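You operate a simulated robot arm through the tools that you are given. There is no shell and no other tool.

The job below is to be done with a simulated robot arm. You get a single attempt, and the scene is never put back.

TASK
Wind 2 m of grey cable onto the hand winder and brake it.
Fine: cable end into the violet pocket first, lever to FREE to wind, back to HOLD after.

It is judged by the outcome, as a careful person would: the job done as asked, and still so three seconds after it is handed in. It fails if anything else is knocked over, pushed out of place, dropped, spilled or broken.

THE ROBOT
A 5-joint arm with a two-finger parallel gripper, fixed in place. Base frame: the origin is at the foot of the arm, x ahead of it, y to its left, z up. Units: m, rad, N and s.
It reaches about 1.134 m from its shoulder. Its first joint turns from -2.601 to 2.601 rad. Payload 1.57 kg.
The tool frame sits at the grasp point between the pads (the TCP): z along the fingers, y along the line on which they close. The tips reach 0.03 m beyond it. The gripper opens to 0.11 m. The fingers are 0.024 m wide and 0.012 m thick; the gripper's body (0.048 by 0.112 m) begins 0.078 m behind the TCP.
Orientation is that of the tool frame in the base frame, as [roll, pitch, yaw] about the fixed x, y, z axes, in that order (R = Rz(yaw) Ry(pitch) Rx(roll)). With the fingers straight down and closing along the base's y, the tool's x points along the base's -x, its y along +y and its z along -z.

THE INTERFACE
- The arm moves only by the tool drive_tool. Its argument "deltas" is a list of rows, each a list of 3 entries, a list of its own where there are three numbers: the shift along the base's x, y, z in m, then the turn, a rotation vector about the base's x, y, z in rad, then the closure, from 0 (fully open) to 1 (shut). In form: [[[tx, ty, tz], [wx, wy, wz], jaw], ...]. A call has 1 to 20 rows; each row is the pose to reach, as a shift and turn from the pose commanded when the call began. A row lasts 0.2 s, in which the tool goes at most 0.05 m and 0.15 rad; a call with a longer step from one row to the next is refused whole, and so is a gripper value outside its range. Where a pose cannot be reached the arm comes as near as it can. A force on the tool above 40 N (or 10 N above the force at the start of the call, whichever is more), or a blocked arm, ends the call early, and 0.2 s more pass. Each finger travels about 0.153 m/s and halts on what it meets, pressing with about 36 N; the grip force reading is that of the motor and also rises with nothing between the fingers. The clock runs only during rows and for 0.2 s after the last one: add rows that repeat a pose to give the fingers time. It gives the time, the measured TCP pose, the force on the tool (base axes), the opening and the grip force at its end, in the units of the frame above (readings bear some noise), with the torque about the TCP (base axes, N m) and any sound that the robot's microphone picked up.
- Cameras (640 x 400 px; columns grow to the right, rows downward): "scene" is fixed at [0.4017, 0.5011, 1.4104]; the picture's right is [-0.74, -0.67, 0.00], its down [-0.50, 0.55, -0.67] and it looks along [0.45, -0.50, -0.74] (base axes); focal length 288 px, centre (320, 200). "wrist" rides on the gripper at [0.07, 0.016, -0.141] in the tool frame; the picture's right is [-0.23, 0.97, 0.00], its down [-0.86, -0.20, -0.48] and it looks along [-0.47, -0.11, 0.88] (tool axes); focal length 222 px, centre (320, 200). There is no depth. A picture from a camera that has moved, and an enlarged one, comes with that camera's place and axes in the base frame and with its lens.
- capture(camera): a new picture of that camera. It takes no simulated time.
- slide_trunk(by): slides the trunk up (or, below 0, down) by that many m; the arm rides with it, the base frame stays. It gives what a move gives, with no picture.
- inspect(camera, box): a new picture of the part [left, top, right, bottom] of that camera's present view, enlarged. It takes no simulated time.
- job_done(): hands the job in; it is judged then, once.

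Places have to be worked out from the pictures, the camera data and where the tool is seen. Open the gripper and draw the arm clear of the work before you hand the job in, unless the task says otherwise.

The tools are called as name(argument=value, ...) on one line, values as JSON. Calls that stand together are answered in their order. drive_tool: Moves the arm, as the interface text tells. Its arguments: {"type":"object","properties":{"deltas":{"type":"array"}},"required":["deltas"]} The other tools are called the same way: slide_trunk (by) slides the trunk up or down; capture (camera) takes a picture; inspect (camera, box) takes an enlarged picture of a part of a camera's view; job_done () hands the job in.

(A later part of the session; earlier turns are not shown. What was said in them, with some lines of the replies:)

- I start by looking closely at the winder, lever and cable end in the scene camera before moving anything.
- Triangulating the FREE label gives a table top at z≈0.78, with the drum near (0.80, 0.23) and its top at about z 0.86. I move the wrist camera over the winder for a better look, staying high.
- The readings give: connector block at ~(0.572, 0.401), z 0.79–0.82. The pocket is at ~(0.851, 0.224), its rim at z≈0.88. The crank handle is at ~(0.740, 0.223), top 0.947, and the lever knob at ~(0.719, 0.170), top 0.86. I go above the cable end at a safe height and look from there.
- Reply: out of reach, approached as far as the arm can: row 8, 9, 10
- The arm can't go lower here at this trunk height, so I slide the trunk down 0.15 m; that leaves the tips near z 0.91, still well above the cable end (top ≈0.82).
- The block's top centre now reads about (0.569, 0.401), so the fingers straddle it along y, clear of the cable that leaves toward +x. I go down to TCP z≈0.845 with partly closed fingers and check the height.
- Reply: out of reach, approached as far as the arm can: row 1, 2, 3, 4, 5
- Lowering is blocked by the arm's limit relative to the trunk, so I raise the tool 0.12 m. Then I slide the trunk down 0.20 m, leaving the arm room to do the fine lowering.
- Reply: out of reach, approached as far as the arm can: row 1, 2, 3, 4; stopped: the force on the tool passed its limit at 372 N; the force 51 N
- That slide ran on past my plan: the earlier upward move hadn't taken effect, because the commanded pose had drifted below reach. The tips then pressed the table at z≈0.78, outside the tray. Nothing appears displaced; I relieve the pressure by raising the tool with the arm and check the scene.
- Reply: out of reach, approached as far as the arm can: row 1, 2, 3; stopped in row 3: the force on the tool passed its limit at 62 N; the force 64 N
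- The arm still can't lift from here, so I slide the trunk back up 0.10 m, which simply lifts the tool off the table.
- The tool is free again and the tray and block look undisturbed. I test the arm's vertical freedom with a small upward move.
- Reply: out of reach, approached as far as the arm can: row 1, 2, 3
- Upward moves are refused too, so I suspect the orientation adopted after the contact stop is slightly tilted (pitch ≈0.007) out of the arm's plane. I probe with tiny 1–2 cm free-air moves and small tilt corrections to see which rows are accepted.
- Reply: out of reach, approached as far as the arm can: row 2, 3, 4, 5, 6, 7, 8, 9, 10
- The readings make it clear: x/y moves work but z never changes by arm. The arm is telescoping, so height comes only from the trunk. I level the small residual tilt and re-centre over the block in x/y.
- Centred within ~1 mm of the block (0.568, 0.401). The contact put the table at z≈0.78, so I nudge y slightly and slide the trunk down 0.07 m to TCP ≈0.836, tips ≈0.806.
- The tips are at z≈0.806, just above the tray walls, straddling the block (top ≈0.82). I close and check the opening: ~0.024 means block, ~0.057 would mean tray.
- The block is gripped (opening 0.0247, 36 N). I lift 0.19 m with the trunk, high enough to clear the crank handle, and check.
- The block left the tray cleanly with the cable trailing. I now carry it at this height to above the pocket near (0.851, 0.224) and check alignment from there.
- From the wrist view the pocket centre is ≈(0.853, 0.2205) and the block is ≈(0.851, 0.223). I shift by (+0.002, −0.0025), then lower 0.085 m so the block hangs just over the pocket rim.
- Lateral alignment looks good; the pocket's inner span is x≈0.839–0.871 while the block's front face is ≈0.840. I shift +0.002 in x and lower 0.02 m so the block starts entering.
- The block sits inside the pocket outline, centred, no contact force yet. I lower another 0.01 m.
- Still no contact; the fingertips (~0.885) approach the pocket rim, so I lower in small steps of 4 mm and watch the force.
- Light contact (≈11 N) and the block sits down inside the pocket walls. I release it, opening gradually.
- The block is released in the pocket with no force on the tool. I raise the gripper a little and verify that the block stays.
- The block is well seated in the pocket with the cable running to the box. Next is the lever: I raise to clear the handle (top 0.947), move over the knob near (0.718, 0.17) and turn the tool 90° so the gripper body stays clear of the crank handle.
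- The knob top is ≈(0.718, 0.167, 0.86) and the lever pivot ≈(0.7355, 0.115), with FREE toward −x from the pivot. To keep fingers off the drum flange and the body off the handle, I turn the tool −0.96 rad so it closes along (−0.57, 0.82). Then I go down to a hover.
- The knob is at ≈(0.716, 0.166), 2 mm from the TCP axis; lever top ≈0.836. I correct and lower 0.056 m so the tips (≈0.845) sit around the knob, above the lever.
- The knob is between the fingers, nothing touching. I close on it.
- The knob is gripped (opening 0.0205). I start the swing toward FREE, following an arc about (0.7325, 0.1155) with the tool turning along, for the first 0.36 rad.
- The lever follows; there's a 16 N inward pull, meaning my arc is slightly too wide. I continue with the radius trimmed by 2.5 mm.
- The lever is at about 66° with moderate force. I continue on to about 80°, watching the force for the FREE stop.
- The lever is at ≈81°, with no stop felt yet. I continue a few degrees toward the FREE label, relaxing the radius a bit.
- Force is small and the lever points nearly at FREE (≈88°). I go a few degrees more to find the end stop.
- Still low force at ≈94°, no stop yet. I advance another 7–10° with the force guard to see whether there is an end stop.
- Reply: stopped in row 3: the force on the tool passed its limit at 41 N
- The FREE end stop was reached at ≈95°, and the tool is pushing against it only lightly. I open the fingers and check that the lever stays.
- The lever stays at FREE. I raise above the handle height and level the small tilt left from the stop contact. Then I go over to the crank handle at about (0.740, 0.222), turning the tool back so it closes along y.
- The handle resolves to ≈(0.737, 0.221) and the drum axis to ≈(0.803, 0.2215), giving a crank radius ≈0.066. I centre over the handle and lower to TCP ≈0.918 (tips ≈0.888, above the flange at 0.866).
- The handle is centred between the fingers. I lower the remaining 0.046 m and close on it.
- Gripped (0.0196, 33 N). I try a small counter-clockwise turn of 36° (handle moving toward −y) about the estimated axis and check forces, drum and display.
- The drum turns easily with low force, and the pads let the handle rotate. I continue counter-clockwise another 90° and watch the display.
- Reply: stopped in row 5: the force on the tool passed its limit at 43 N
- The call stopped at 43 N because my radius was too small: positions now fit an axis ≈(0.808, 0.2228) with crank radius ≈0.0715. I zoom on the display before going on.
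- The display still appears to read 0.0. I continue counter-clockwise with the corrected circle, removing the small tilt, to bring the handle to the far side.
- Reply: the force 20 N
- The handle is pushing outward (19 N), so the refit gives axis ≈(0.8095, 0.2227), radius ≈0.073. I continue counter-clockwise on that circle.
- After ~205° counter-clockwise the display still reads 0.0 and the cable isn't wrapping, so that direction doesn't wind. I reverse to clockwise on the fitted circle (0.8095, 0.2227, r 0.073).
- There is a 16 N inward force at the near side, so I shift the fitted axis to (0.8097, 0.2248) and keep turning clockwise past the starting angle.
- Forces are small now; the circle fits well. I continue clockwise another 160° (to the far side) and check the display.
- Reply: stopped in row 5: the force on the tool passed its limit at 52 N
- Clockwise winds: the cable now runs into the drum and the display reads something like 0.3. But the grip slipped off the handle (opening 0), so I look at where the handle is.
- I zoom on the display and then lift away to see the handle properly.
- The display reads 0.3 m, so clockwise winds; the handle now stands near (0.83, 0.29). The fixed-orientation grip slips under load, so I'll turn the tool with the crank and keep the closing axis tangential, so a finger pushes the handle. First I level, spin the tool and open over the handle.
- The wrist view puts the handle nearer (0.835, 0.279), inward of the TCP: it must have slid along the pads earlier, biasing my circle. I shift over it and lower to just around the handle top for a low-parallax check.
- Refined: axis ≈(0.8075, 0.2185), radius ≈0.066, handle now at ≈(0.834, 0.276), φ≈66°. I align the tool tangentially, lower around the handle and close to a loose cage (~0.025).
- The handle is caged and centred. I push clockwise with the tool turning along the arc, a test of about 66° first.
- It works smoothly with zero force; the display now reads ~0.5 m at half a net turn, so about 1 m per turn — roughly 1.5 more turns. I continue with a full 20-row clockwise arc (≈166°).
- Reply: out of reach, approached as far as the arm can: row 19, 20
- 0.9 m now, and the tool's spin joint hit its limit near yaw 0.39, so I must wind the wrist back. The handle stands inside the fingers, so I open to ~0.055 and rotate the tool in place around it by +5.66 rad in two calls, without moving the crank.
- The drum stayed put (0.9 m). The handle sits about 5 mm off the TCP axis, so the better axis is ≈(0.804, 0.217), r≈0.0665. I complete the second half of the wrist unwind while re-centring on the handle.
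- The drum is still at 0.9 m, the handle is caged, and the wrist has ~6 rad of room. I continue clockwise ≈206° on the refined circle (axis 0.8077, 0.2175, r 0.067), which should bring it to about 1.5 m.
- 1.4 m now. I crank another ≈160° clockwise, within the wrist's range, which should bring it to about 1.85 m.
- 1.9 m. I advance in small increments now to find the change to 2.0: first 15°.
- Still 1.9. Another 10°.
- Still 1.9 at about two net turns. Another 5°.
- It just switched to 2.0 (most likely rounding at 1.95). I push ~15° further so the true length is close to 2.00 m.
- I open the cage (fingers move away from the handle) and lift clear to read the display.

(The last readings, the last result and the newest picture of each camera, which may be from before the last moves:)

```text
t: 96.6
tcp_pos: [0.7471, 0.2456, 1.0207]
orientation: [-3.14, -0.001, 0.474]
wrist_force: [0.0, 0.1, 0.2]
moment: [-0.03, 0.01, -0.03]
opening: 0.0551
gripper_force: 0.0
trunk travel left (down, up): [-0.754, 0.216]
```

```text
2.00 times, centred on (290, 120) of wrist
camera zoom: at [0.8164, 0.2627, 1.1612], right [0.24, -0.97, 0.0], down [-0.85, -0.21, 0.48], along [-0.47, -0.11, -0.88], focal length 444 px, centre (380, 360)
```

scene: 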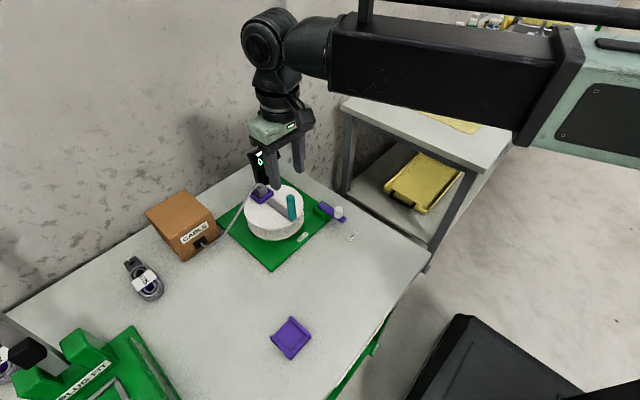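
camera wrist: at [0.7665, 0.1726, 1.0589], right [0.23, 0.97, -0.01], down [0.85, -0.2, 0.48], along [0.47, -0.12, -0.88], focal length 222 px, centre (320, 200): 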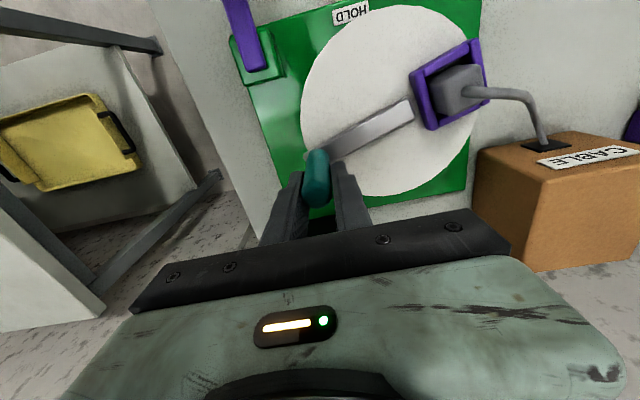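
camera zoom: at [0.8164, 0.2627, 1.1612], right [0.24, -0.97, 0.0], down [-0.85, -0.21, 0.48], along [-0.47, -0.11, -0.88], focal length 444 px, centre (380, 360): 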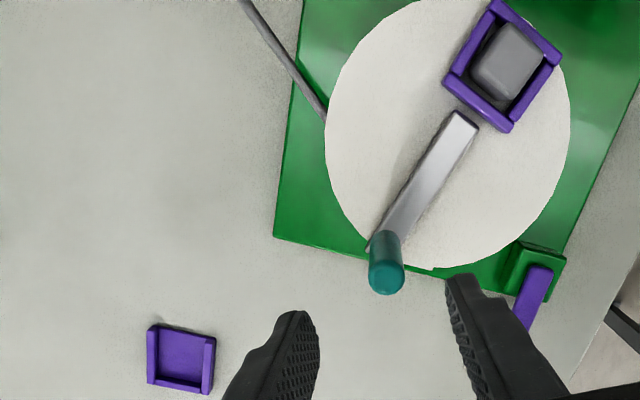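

The drum stays put with the cable on it. I move above the lever knob at its FREE position (≈0.684, 0.110), turning the tool so it closes roughly along the lever.

drive_tool(deltas=[[[-0.0063, -0.0136, 0], [0, 0, 0.1466], 0.55], [[-0.0126, -0.0271, 0], [0, 0, 0.2932], 0.55], [[-0.0189, -0.0407, 0], [0, 0, 0.4398], 0.55], [[-0.0252, -0.0542, 0], [0, 0, 0.5864], 0.55], [[-0.0315, -0.0678, 0], [0, 0, 0.733], 0.55], [[-0.0378, -0.0814, 0], [0, 0, 0.8796], 0.55], [[-0.0441, -0.0949, 0], [0, 0, 1.0262], 0.55], [[-0.0504, -0.1085, 0], [0, 0, 1.1728], 0.55], [[-0.0567, -0.122, 0], [0, 0, 1.3194], 0.55], [[-0.063, -0.1356, 0], [0, 0, 1.466], 0.55], [[-0.063, -0.1356, 0], [0, 0, 1.466], 0.55]])

slide_trunk(by=-0.06)

inspect(camera="wrist", box=[200, 40, 440, 220])

inspect(camera="scene", box=[190, 130, 370, 250])

```text
t: 99.0
tcp_pos: [0.6854, 0.1076, 1.0202]
orientation: [-3.137, 0.001, 1.94]
wrist_force: [-0.7, -1.2, -0.6]
moment: [0.03, -0.02, 0.01]
opening: 0.0496
gripper_force: 0.0
trunk travel left (down, up): [-0.754, 0.216]
```

```text
t: 100.0
tcp_pos: [0.6837, 0.1089, 0.9604]
orientation: [-3.136, -0.002, 1.94]
wrist_force: [-0.7, 0.5, -0.3]
moment: [0.03, 0.01, 0.06]
opening: 0.0494
gripper_force: 0.1
trunk travel left (down, up): [-0.694, 0.276]
```

```text
2.22 times, centred on (320, 130) of wrist
camera zoom: at [0.6738, 0.1805, 1.1013], right [0.99, 0.14, 0.0], down [0.12, -0.87, 0.48], along [0.06, -0.47, -0.88], focal length 494 px, centre (320, 356)
```

zoom: 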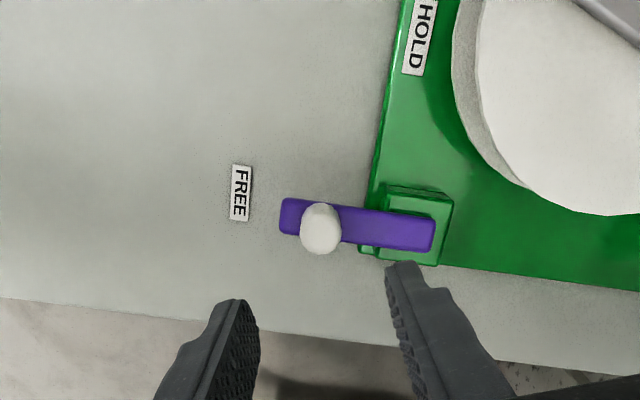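

```text
3.33 times, centred on (280, 190) of scene
camera zoom: at [0.4017, 0.5011, 1.4104], right [-0.74, -0.67, 0.0], down [-0.5, 0.55, -0.67], along [0.45, -0.5, -0.74], focal length 961 px, centre (453, 233)
```

zoom: 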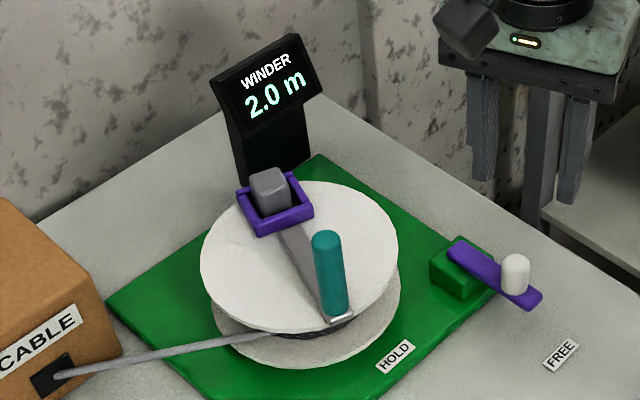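

The display reads 2.0 m. The knob is at ≈(0.684, 0.113); I adjust and lower so the tips sit around it above the lever.

drive_tool(deltas=[[[0, 0.003, 0], [0, 0, 0], 0.6], [[0, 0.003, 0], [0, 0, 0], 0.6]])

slide_trunk(by=-0.055)

inspect(camera="wrist", box=[200, 40, 440, 220])

inspect(camera="scene", box=[270, 150, 370, 250])

```text
t: 100.6
tcp_pos: [0.683, 0.1118, 0.9609]
orientation: [-3.137, 0.0, 1.938]
wrist_force: [0.2, -0.2, -0.8]
moment: [-0.04, -0.02, -0.04]
opening: 0.044
gripper_force: 0.1
trunk travel left (down, up): [-0.694, 0.276]
```

```text
t: 101.5
tcp_pos: [0.6846, 0.112, 0.9055]
orientation: [-3.139, -0.001, 1.94]
wrist_force: [0.3, 0.0, -1.0]
moment: [-0.02, -0.03, -0.02]
opening: 0.044
gripper_force: 0.0
trunk travel left (down, up): [-0.639, 0.331]
```

```text
2.22 times, centred on (320, 130) of wrist
camera zoom: at [0.6738, 0.1834, 1.0463], right [0.99, 0.14, 0.0], down [0.12, -0.87, 0.48], along [0.06, -0.47, -0.88], focal length 494 px, centre (320, 356)
```

zoom: 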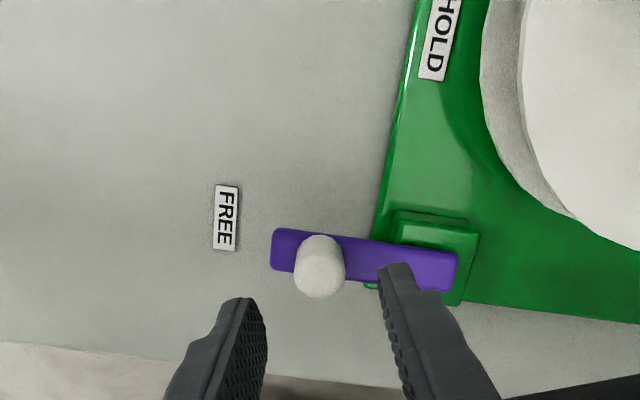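

```text
4.00 times, centred on (320, 200) of scene
camera zoom: at [0.4017, 0.5011, 1.4104], right [-0.74, -0.67, 0.0], down [-0.5, 0.55, -0.67], along [0.45, -0.5, -0.74], focal length 1154 px, centre (320, 200)
```

zoom: 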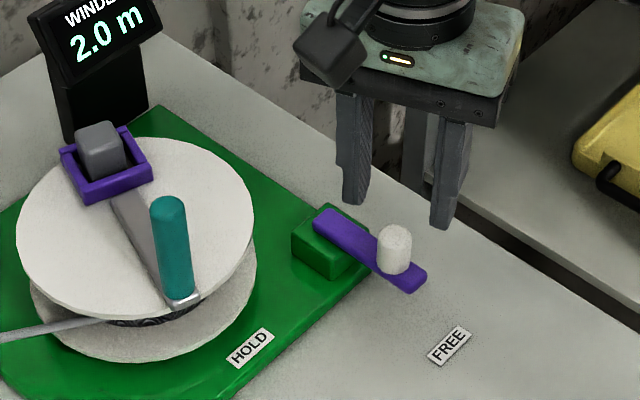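

The knob resolves to ≈(0.683, 0.1155). I nudge +2.5 mm in y, lower the last 0.03 m and close on it.

drive_tool(deltas=[[[-0.0005, 0.0027, 0], [0, 0, 0], 0.6], [[-0.0005, 0.0027, 0], [0, 0, 0], 0.6]])

slide_trunk(by=-0.03)

drive_tool(deltas=[[[0, 0, 0], [0, 0, 0], 0.72], [[0, 0, 0], [0, 0, 0], 0.82], [[0, 0, 0], [0, 0, 0], 0.92], [[0, 0, 0], [0, 0, 0], 1.0], [[0, 0, 0], [0, 0, 0], 1.0]])

inspect(camera="wrist", box=[200, 40, 440, 220])

inspect(camera="scene", box=[270, 150, 370, 250])

```text
t: 102.1
tcp_pos: [0.683, 0.1153, 0.905]
orientation: [-3.135, -0.001, 1.938]
wrist_force: [0.8, 0.5, -0.2]
moment: [0.0, -0.01, 0.0]
opening: 0.044
gripper_force: 0.0
trunk travel left (down, up): [-0.639, 0.331]
```

```text
t: 102.9
tcp_pos: [0.6829, 0.1152, 0.8761]
orientation: [-3.137, 0.001, 1.94]
wrist_force: [-0.2, 0.0, -0.1]
moment: [0.01, 0.01, -0.01]
opening: 0.0439
gripper_force: 0.0
trunk travel left (down, up): [-0.609, 0.361]
```

```text
t: 104.1
tcp_pos: [0.6825, 0.1142, 0.8757]
orientation: [-3.139, 0.0, 1.939]
wrist_force: [-2.9, 0.5, -2.9]
moment: [0.0, 0.11, 0.03]
opening: 0.0205
gripper_force: 33.7
trunk travel left (down, up): [-0.609, 0.361]
```

```text
2.22 times, centred on (320, 130) of wrist
camera zoom: at [0.673, 0.1865, 1.0163], right [0.99, 0.14, 0.0], down [0.12, -0.87, 0.48], along [0.06, -0.47, -0.88], focal length 494 px, centre (320, 356)
```

zoom: 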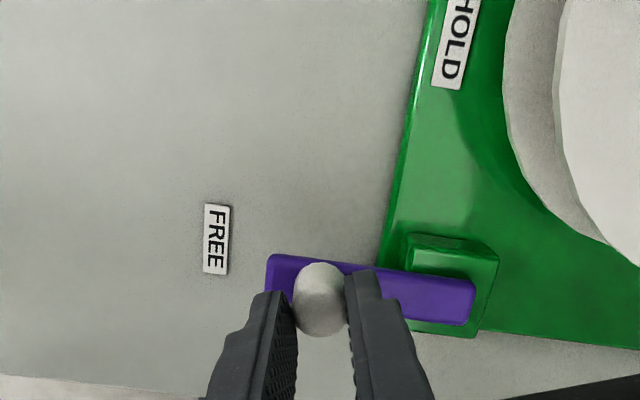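

```text
4.00 times, centred on (320, 200) of scene
camera zoom: at [0.4017, 0.5011, 1.4104], right [-0.74, -0.67, 0.0], down [-0.5, 0.55, -0.67], along [0.45, -0.5, -0.74], focal length 1154 px, centre (320, 200)
```

zoom: 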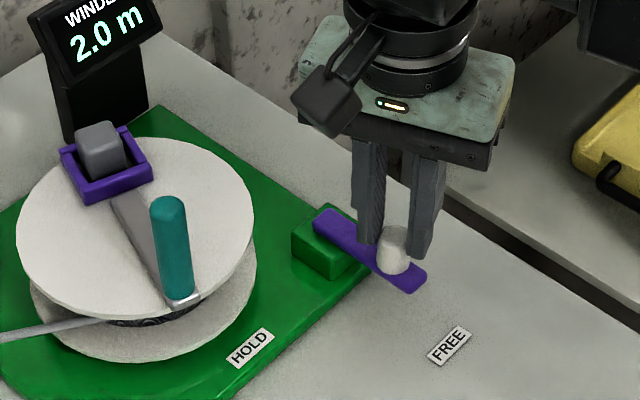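

The knob is gripped and the display still reads 2.0 m. I swing the lever back toward HOLD along the arc, checking partway.

drive_tool(deltas=[[[0.0003, 0.0062, 0], [0, 0, -0.12], 1.0], [[0.0013, 0.0122, 0], [0, 0, -0.24], 1.0], [[0.003, 0.0181, 0], [0, 0, -0.36], 1.0], [[0.0054, 0.0237, 0], [0, 0, -0.48], 1.0], [[0.0085, 0.0291, 0], [0, 0, -0.6], 1.0]])

inspect(camera="wrist", box=[200, 40, 440, 220])

inspect(camera="scene", box=[250, 150, 350, 250])

```text
t: 105.3
tcp_pos: [0.6921, 0.145, 0.8761]
orientation: [-3.14, 0.0, 1.338]
wrist_force: [7.1, -0.2, 6.9]
moment: [0.11, -0.29, 0.19]
opening: 0.0208
gripper_force: 33.9
trunk travel left (down, up): [-0.609, 0.361]
```

```text
2.22 times, centred on (320, 130) of wrist
camera zoom: at [0.7235, 0.2086, 1.0163], right [0.89, -0.45, 0.0], down [-0.39, -0.79, 0.48], along [-0.22, -0.43, -0.88], focal length 494 px, centre (320, 356)
```

zoom: 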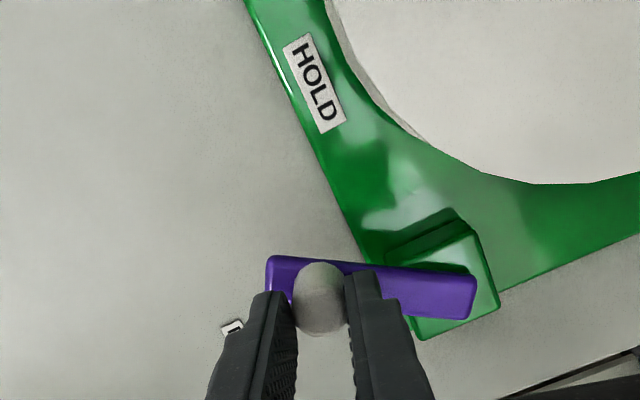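

```text
4.00 times, centred on (300, 200) of scene
camera zoom: at [0.4017, 0.5011, 1.4104], right [-0.74, -0.67, 0.0], down [-0.5, 0.55, -0.67], along [0.45, -0.5, -0.74], focal length 1154 px, centre (400, 200)
```

zoom: 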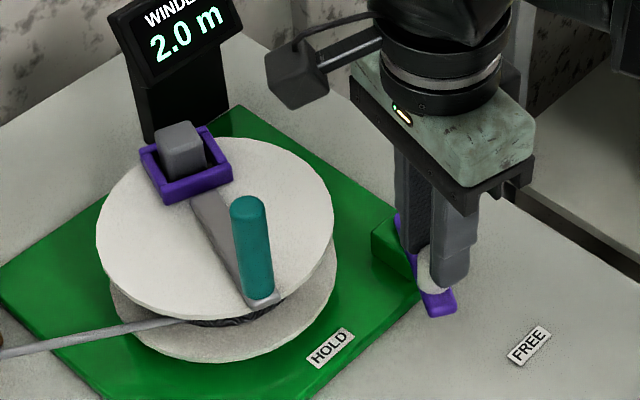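

The lever follows with light force. I continue to about 29°.

drive_tool(deltas=[[[0.0038, 0.0047, 0], [0, 0, -0.12], 1.0], [[0.0082, 0.009, 0], [0, 0, -0.24], 1.0], [[0.0129, 0.0128, 0], [0, 0, -0.36], 1.0], [[0.0181, 0.016, 0], [0, 0, -0.48], 1.0]])

inspect(camera="wrist", box=[200, 40, 440, 220])

inspect(camera="scene", box=[250, 150, 350, 250])

```text
t: 106.3
tcp_pos: [0.7095, 0.1618, 0.8755]
orientation: [-3.138, 0.0, 0.856]
wrist_force: [-1.2, 5.4, 0.5]
moment: [0.13, 0.15, 0.02]
opening: 0.021
gripper_force: 34.3
trunk travel left (down, up): [-0.609, 0.361]
```

```text
2.22 times, centred on (320, 130) of wrist
camera zoom: at [0.7669, 0.2032, 1.0162], right [0.59, -0.81, 0.0], down [-0.71, -0.52, 0.48], along [-0.39, -0.28, -0.88], focal length 494 px, centre (320, 356)
```

zoom: 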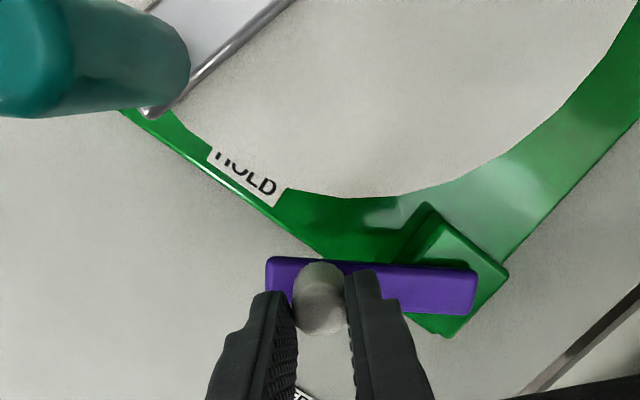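

```text
4.00 times, centred on (300, 200) of scene
camera zoom: at [0.4017, 0.5011, 1.4104], right [-0.74, -0.67, 0.0], down [-0.5, 0.55, -0.67], along [0.45, -0.5, -0.74], focal length 1154 px, centre (400, 200)
```

zoom: 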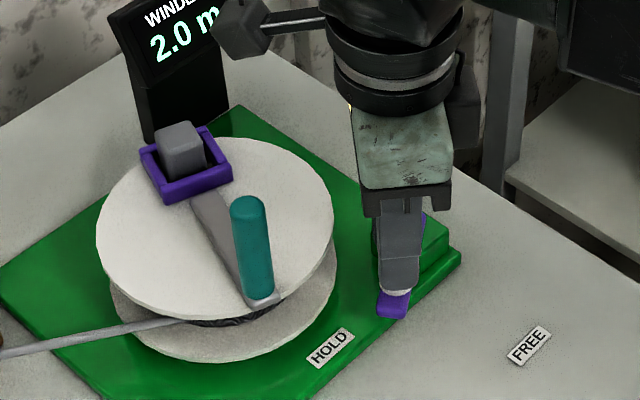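

At ≈29°, clear of the handle and flange. I bring it the rest of the way in finer steps, expecting the HOLD stop around 19°.

drive_tool(deltas=[[[0.0028, 0.0015, 0], [0, 0, -0.06], 1.0], [[0.0055, 0.0027, 0], [0, 0, -0.12], 1.0], [[0.0084, 0.0038, 0], [0, 0, -0.18], 1.0]])

inspect(camera="wrist", box=[200, 40, 440, 220])

inspect(camera="scene", box=[250, 150, 350, 250])

```text
t: 107.1
tcp_pos: [0.719, 0.1659, 0.8761]
orientation: [-3.139, 0.0, 0.679]
wrist_force: [-9.5, 11.6, -5.2]
moment: [0.41, 0.27, -0.21]
opening: 0.0209
gripper_force: 34.4
trunk travel left (down, up): [-0.609, 0.361]
```

```text
2.22 times, centred on (320, 130) of wrist
camera zoom: at [0.7824, 0.1967, 1.0162], right [0.43, -0.9, 0.0], down [-0.79, -0.38, 0.48], along [-0.43, -0.21, -0.88], focal length 494 px, centre (320, 356)
```

zoom: 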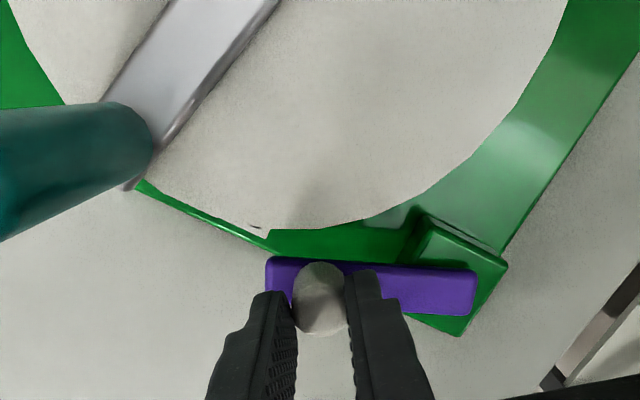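

```text
4.00 times, centred on (300, 200) of scene
camera zoom: at [0.4017, 0.5011, 1.4104], right [-0.74, -0.67, 0.0], down [-0.5, 0.55, -0.67], along [0.45, -0.5, -0.74], focal length 1154 px, centre (400, 200)
```

zoom: 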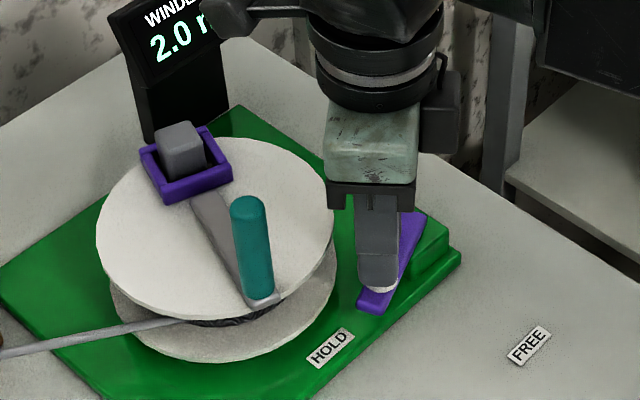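

The lever is back at its original position (tip coincides with the initial picture). I nudge a few degrees further to make sure it's against the HOLD stop.

drive_tool(deltas=[[[0.0024, 0.0023, 0], [0, 0, -0.06], 1.0], [[0.005, 0.0029, 0], [0, 0, -0.12], 1.0]])

inspect(camera="scene", box=[250, 150, 350, 250])

inspect(camera="wrist", box=[200, 40, 440, 220])

```text
t: 107.7
tcp_pos: [0.7207, 0.1672, 0.8758]
orientation: [-3.138, 0.003, 0.56]
wrist_force: [-24.8, -0.1, -15.7]
moment: [-0.07, 0.79, -0.08]
opening: 0.0211
gripper_force: 34.0
trunk travel left (down, up): [-0.609, 0.361]
```

```text
4.00 times, centred on (300, 200) of scene
camera zoom: at [0.4017, 0.5011, 1.4104], right [-0.74, -0.67, 0.0], down [-0.5, 0.55, -0.67], along [0.45, -0.5, -0.74], focal length 1154 px, centre (400, 200)
```

zoom: 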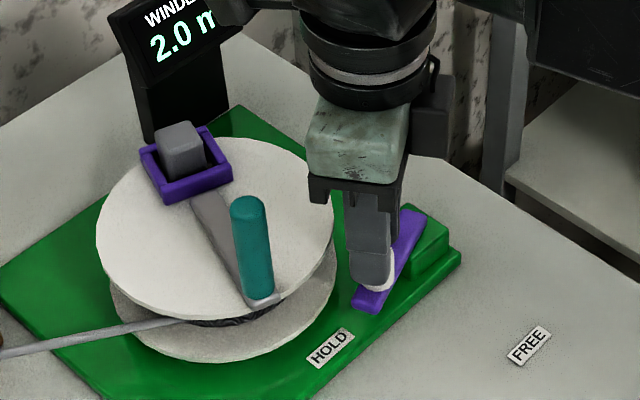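

```text
2.22 times, centred on (320, 130) of wrist
camera zoom: at [0.789, 0.1903, 1.0162], right [0.32, -0.95, 0.0], down [-0.83, -0.28, 0.48], along [-0.46, -0.15, -0.88], focal length 494 px, centre (320, 356)
```

zoom: 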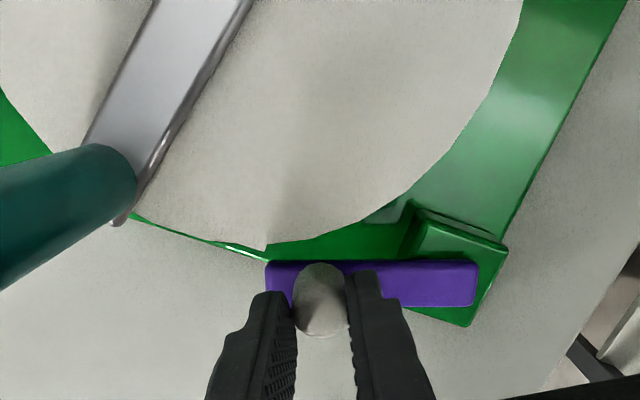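

There's firm resistance now (25 N): the lever is against the HOLD stop. I release gently and lift away.

drive_tool(deltas=[[[0, 0, 0], [0, 0, 0], 0.8], [[0, 0, 0], [0, 0, 0], 0.68], [[0, 0, 0], [0, 0, 0], 0.62], [[0, 0, 0], [0, 0, 0], 0.62]])

slide_trunk(by=0.15)

inspect(camera="scene", box=[230, 140, 350, 250])

inspect(camera="wrist", box=[200, 40, 440, 220])

```text
t: 108.7
tcp_pos: [0.7224, 0.168, 0.8755]
orientation: [-3.14, 0.0, 0.558]
wrist_force: [0.2, -0.1, 1.2]
moment: [0.02, 0.05, 0.01]
opening: 0.0417
gripper_force: 0.2
trunk travel left (down, up): [-0.609, 0.361]
```

```text
t: 110.4
tcp_pos: [0.7235, 0.1666, 1.0252]
orientation: [-3.14, 0.001, 0.56]
wrist_force: [0.5, 0.4, -0.8]
moment: [-0.01, 0.02, 0.02]
opening: 0.042
gripper_force: 0.1
trunk travel left (down, up): [-0.759, 0.211]
```

```text
3.64 times, centred on (290, 195) of scene
camera zoom: at [0.4017, 0.5011, 1.4104], right [-0.74, -0.67, 0.0], down [-0.5, 0.55, -0.67], along [0.45, -0.5, -0.74], focal length 1049 px, centre (429, 218)
```

zoom: 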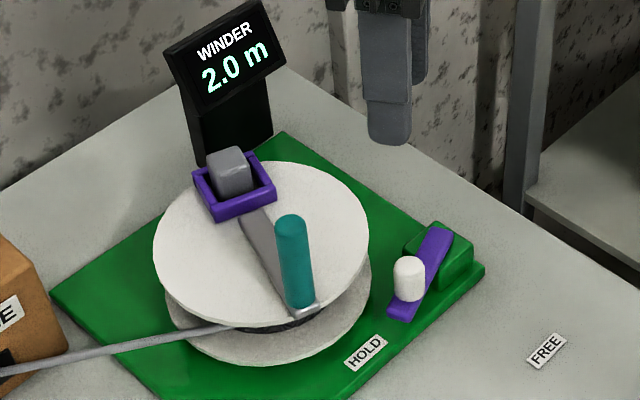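

```text
2.22 times, centred on (320, 130) of wrist
camera zoom: at [0.7908, 0.1904, 1.1662], right [0.32, -0.95, 0.0], down [-0.83, -0.29, 0.48], along [-0.45, -0.15, -0.88], focal length 494 px, centre (320, 356)
```

zoom: 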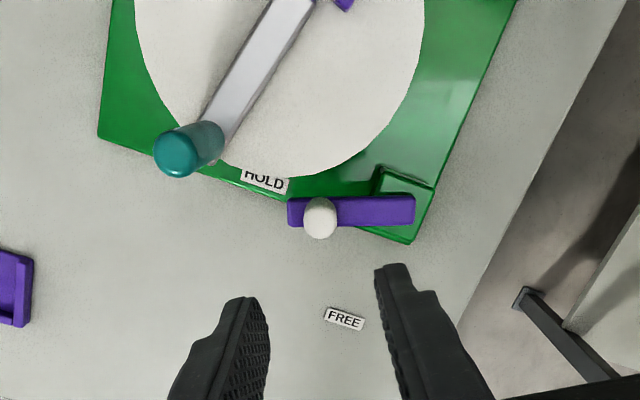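

The lever sits at HOLD, the display reads 2.0 m, and the block is in the pocket. I open the gripper and draw the arm well clear, then recheck everything.

slide_trunk(by=0.06)

drive_tool(deltas=[[[-0.01, -0.03, 0], [0, 0, 0], 0.4], [[-0.02, -0.06, 0], [0, 0, 0], 0.2], [[-0.03, -0.09, 0], [0, 0, 0], 0], [[-0.04, -0.12, 0], [0, 0, 0], 0], [[-0.05, -0.15, 0], [0, 0, 0], 0], [[-0.06, -0.18, 0], [0, 0, 0], 0], [[-0.07, -0.21, 0], [0, 0, 0], 0], [[-0.07, -0.24, 0], [0, 0, 0], 0], [[-0.07, -0.27, 0], [0, 0, 0], 0], [[-0.07, -0.27, 0], [0, 0, 0], 0], [[-0.07, -0.27, 0], [0, 0, 0], 0]])

capture(camera="scene")

inspect(camera="scene", box=[190, 130, 370, 250])

```text
t: 111.4
tcp_pos: [0.7233, 0.1676, 1.0857]
orientation: [-3.141, 0.0, 0.558]
wrist_force: [-0.4, 0.2, -0.7]
moment: [0.02, -0.03, -0.05]
opening: 0.0418
gripper_force: 0.1
trunk travel left (down, up): [-0.819, 0.151]
```

```text
t: 113.8
tcp_pos: [0.6519, -0.102, 1.0857]
orientation: [-3.14, -0.001, 0.562]
wrist_force: [-0.8, 0.3, -0.7]
moment: [0.0, -0.01, 0.0]
opening: 0.1102
gripper_force: 0.0
trunk travel left (down, up): [-0.819, 0.151]
```

```text
taken
```

scene: 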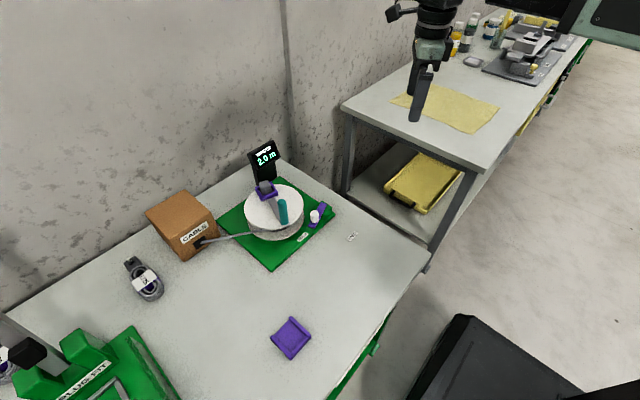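

```text
3.33 times, centred on (280, 190) of scene
camera zoom: at [0.4017, 0.5011, 1.4104], right [-0.74, -0.67, 0.0], down [-0.5, 0.55, -0.67], along [0.45, -0.5, -0.74], focal length 961 px, centre (453, 233)
```

zoom: 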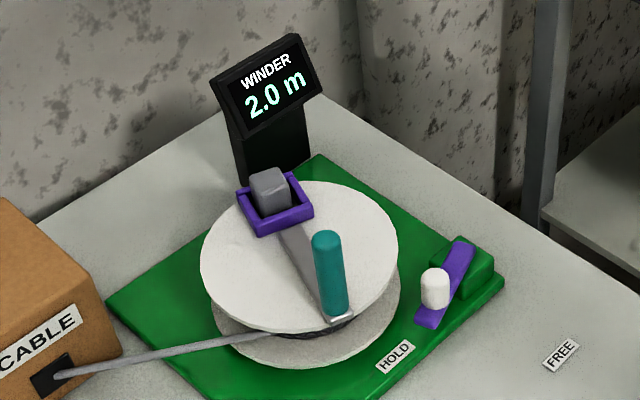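

All checks out: the cable end is in the violet pocket, the display reads 2.0 m, and the lever is at HOLD. Nothing else has been disturbed, and the arm is clear with the gripper open. I hand the job in.

job_done()

```text
The job is handed in.
```

The job is handed in: the cable end is seated in the violet pocket, the winder display reads 2.0 m, and the lever is back at HOLD against its stop. The arm is clear with the gripper open.

- **Length:** the display only shows tenths. It switched from 1.9 to 2.0, and I turned about 15° further. If it rounds, the true length is very close to 2.00 m; if it truncates, it could be up to about 2.05 m.
- **Contact with the table:** early on, while I was lowering the trunk to pick up the cable end, the fingertips pressed into the table beside the tray, peaking at 372 N. I backed off straight away, and in the pictures afterwards the tray and cable end looked undisturbed.
- **Winding:** I first turned the crank the wrong way by about 205°, which wound nothing, and the grip slipped off the handle once. Neither changed the final result.

In the last picture nothing on the bench looked knocked over or moved out of place.
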